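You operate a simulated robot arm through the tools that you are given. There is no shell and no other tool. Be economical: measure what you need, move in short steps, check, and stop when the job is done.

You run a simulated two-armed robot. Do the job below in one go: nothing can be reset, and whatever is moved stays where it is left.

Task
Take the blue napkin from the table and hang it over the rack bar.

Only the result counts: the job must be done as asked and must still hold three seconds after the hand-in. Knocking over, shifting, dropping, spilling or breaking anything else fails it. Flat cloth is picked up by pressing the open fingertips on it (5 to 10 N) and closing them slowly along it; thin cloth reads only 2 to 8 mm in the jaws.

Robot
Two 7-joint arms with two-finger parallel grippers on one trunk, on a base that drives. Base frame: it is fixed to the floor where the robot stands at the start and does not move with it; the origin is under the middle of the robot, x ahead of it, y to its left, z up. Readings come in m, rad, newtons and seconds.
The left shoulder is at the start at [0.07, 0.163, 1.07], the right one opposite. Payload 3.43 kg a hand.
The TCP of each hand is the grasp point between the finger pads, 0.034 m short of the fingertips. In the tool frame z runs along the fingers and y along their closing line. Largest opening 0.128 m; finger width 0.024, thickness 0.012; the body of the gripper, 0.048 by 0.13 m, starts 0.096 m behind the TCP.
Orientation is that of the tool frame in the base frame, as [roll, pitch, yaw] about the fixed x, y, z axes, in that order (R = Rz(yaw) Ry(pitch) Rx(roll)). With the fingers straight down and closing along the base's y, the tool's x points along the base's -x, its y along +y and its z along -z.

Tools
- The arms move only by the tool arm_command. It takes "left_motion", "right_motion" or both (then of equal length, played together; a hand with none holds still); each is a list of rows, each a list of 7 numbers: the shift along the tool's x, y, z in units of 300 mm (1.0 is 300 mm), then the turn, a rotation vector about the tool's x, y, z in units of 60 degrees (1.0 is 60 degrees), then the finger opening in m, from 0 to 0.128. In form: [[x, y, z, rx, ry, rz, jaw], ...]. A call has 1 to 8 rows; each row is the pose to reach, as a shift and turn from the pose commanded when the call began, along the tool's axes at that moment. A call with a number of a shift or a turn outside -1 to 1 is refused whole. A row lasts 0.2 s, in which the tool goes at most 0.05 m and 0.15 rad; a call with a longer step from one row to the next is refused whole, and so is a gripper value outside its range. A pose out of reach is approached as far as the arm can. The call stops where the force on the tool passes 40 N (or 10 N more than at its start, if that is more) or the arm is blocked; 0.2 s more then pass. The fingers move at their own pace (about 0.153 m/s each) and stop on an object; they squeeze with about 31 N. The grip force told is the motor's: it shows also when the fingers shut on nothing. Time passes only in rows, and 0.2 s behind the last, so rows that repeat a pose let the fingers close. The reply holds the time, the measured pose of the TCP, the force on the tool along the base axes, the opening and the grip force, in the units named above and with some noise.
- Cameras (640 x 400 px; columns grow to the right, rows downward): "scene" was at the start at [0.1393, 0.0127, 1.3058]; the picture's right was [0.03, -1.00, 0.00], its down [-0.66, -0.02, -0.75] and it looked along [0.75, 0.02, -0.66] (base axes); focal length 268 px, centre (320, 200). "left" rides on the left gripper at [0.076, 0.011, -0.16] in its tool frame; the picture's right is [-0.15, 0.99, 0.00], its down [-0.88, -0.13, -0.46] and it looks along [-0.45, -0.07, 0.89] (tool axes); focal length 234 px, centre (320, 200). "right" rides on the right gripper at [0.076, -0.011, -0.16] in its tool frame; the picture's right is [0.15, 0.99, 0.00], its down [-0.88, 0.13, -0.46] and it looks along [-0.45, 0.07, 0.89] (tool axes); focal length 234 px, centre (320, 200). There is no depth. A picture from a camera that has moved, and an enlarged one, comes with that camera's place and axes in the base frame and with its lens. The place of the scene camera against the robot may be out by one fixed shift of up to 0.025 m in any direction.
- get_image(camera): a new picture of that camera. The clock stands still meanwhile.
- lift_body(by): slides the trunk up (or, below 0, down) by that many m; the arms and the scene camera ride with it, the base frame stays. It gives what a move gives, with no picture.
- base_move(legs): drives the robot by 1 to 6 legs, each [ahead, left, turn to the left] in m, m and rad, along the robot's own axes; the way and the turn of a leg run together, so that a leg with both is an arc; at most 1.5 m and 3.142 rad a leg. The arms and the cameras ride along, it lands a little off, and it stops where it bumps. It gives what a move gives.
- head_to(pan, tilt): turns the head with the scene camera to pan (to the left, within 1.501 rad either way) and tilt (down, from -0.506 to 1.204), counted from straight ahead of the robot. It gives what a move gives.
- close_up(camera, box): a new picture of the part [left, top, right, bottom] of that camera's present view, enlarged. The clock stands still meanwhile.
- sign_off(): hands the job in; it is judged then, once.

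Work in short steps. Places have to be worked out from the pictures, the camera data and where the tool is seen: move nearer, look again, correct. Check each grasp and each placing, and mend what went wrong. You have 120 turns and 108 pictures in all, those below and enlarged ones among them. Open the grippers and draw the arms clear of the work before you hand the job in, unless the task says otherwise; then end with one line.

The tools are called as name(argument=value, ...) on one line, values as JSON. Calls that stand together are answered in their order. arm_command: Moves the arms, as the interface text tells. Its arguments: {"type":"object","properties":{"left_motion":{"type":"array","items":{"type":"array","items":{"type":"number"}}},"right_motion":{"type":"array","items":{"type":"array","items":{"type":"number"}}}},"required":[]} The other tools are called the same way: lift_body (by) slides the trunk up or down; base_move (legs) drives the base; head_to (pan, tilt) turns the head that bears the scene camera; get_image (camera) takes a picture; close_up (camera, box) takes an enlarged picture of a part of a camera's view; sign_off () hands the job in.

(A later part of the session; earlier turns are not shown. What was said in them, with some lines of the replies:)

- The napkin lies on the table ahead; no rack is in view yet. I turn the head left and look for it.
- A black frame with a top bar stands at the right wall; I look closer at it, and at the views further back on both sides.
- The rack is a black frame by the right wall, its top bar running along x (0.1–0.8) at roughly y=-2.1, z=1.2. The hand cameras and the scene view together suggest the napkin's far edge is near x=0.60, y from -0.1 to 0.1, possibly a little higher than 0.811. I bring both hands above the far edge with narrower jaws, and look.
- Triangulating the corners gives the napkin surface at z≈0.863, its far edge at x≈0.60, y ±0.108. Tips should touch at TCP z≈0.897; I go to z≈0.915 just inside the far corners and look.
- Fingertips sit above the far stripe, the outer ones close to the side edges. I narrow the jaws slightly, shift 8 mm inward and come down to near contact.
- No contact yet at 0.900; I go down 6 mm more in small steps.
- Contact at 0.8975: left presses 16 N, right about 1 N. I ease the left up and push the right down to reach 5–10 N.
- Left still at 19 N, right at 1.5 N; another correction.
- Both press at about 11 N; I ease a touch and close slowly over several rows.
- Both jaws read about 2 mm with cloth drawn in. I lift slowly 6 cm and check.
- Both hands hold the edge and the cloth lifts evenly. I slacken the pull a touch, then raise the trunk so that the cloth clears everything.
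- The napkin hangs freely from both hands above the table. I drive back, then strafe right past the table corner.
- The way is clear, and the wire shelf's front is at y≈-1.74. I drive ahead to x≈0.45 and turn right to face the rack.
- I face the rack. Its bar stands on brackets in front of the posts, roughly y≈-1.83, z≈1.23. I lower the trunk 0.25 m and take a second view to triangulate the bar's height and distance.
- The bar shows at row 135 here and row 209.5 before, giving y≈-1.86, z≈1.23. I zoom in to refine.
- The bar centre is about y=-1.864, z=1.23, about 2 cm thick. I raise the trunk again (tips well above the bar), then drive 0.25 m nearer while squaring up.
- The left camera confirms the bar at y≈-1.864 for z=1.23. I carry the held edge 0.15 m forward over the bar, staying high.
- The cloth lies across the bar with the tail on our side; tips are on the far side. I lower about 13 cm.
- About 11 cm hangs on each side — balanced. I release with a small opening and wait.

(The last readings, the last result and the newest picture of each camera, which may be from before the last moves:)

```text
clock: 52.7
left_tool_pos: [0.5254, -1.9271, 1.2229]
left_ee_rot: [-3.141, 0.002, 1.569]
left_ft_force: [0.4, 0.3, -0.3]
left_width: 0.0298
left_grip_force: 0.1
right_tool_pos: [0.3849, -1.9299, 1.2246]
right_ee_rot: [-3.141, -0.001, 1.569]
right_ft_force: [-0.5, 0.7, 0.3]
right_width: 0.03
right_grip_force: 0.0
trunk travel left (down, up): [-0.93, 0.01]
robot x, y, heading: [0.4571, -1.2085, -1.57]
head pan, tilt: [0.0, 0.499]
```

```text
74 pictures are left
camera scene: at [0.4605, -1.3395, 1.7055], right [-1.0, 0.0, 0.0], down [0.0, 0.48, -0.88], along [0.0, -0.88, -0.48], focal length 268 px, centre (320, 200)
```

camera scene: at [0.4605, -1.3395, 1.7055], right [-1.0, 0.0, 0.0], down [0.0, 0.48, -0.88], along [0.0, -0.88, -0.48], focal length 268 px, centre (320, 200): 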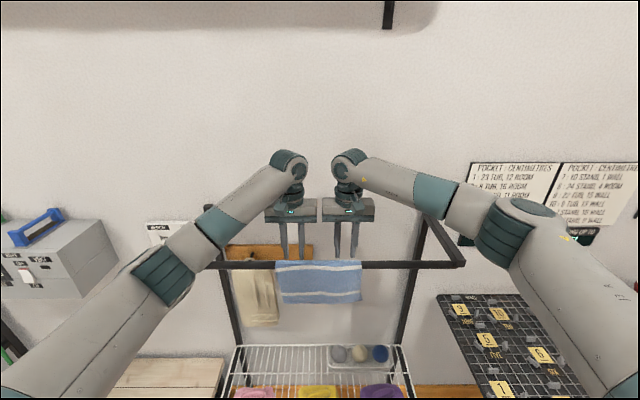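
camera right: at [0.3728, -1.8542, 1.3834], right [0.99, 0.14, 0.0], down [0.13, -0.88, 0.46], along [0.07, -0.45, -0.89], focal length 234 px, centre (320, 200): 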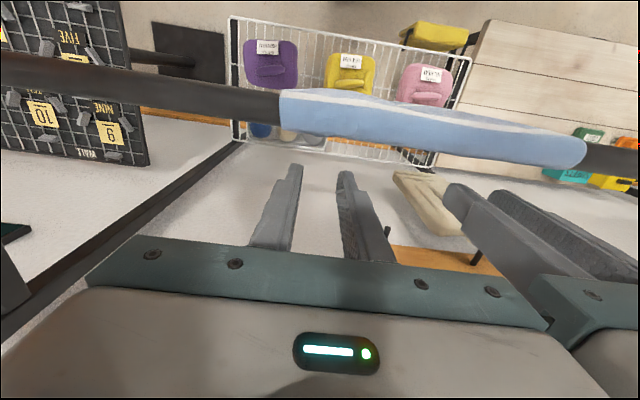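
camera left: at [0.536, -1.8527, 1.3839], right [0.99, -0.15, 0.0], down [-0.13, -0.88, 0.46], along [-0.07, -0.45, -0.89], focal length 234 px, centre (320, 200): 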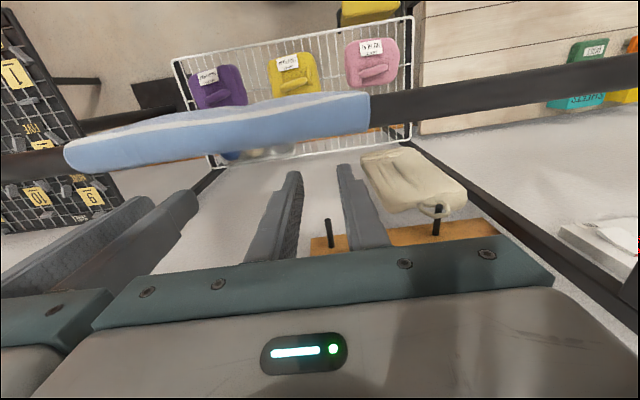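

The napkin hangs over the bar on both sides, free of the fingers. I raise the hands 0.16 m, then draw them back.

arm_command(left_motion=[[0, 0, -0.08, 0, 0, 0, 0.03], [0, 0, -0.2, 0, 0, 0, 0.03], [0, 0, -0.32, 0, 0, 0, 0.03], [0, 0, -0.44, 0, 0, 0, 0.03], [0, 0, -0.55, 0, 0, 0, 0.03]], right_motion=[[0, 0, -0.08, 0, 0, 0, 0.03], [0, 0, -0.2, 0, 0, 0, 0.03], [0, 0, -0.32, 0, 0, 0, 0.03], [0, 0, -0.44, 0, 0, 0, 0.03], [0, 0, -0.55, 0, 0, 0, 0.03]])

arm_command(left_motion=[[0.12, 0, 0, 0, 0, 0, 0.03], [0.24, 0, 0, 0, 0, 0, 0.03], [0.36, 0, 0, 0, 0, 0, 0.03], [0.48, 0, 0, 0, 0, 0, 0.03]], right_motion=[[0.12, 0, 0, 0, 0, 0, 0.03], [0.24, 0, 0, 0, 0, 0, 0.03], [0.36, 0, 0, 0, 0, 0, 0.03], [0.48, 0, 0, 0, 0, 0, 0.03]])

base_move(legs=[[-0.25, 0, 0]])

get_image(camera="scene")

```text
clock: 53.9
left_tool_pos: [0.5256, -1.9231, 1.391]
left_ee_rot: [3.141, 0.001, 1.569]
left_ft_force: [0.2, -0.1, 0.5]
left_width: 0.03
left_grip_force: 0.1
right_tool_pos: [0.3843, -1.9273, 1.3895]
right_ee_rot: [3.141, 0.0, 1.569]
right_ft_force: [0.3, -0.1, -0.3]
right_width: 0.0301
right_grip_force: 0.1
trunk travel left (down, up): [-0.93, 0.01]
robot x, y, heading: [0.4534, -1.2075, -1.573]
head pan, tilt: [0.0, 0.499]
```

```text
clock: 54.9
left_tool_pos: [0.5246, -1.7828, 1.3893]
left_ee_rot: [-3.14, 0.0, 1.569]
left_ft_force: [0.2, 0.5, 0.5]
left_width: 0.0298
left_grip_force: 0.1
right_tool_pos: [0.3867, -1.7863, 1.3867]
right_ee_rot: [3.14, 0.001, 1.567]
right_ft_force: [0.1, 0.5, -0.6]
right_width: 0.0299
right_grip_force: 0.0
trunk travel left (down, up): [-0.93, 0.01]
robot x, y, heading: [0.4556, -1.2062, -1.572]
head pan, tilt: [0.0, 0.499]
```

```text
clock: 56.7
left_tool_pos: [0.5301, -1.5378, 1.3881]
left_ee_rot: [-3.141, -0.004, 1.576]
left_ft_force: [-0.2, -0.8, 0.2]
left_width: 0.03
left_grip_force: 0.1
right_tool_pos: [0.3908, -1.5412, 1.3832]
right_ee_rot: [-3.14, -0.002, 1.574]
right_ft_force: [0.1, -0.9, 0.1]
right_width: 0.03
right_grip_force: 0.0
trunk travel left (down, up): [-0.93, 0.01]
robot x, y, heading: [0.4561, -0.9585, -1.572]
head pan, tilt: [0.0, 0.499]
```

```text
73 pictures are left
camera scene: at [0.4614, -1.0921, 1.705], right [-1.0, 0.0, 0.0], down [0.0, 0.48, -0.88], along [0.0, -0.88, -0.48], focal length 268 px, centre (320, 200)
```

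scene: 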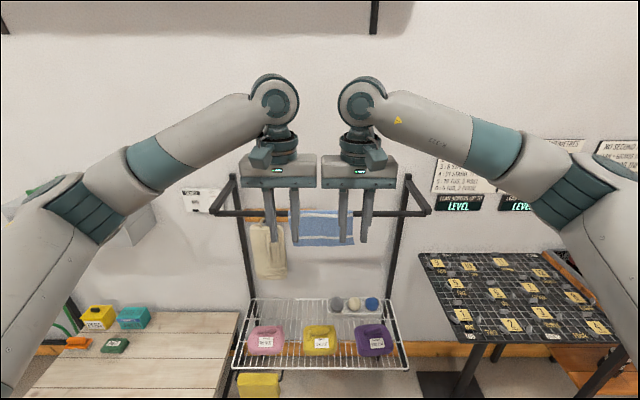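

The napkin hangs still on the bar with the hands clear. I spread the hands, open the jaws fully and take a last look.

arm_command(left_motion=[[0, 0.12, 0, 0, 0, 0, 0.03], [0, 0.24, 0, 0, 0, 0, 0.03], [0, 0.36, 0, 0, 0, 0, 0.128], [0, 0.36, 0, 0, 0, 0, 0.128], [0, 0.36, 0, 0, 0, 0, 0.128]], right_motion=[[0, -0.12, 0, 0, 0, 0, 0.03], [0, -0.24, 0, 0, 0, 0, 0.03], [0, -0.36, 0, 0, 0, 0, 0.128], [0, -0.36, 0, 0, 0, 0, 0.128], [0, -0.36, 0, 0, 0, 0, 0.128]])

close_up(camera="scene", box=[200, 160, 440, 310])

```text
clock: 57.9
left_tool_pos: [0.6345, -1.5354, 1.3893]
left_ee_rot: [3.14, -0.001, 1.576]
left_ft_force: [-0.4, 0.6, 0.6]
left_width: 0.1281
left_grip_force: 0.1
right_tool_pos: [0.2815, -1.5395, 1.3834]
right_ee_rot: [-3.141, -0.001, 1.575]
right_ft_force: [0.4, 0.0, -0.4]
right_width: 0.1279
right_grip_force: 0.0
trunk travel left (down, up): [-0.93, 0.01]
robot x, y, heading: [0.4538, -0.9563, -1.568]
head pan, tilt: [0.0, 0.499]
```

```text
2.67 times, centred on (320, 235) of scene
camera zoom: at [0.4615, -1.0899, 1.7053], right [-1.0, 0.0, 0.0], down [0.0, 0.48, -0.88], along [0.0, -0.88, -0.48], focal length 715 px, centre (320, 107)
```

zoom: 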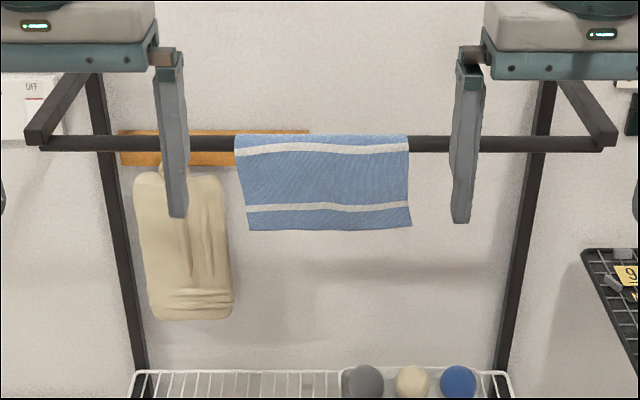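

The napkin hangs neatly over the bar, nothing else has moved, and the hands are open and clear, so I hand in.

sign_off()

```text
The job is handed in.
```

The blue napkin is hanging over the rack bar, with roughly 11 cm on each side, and both grippers are open and clear of it.
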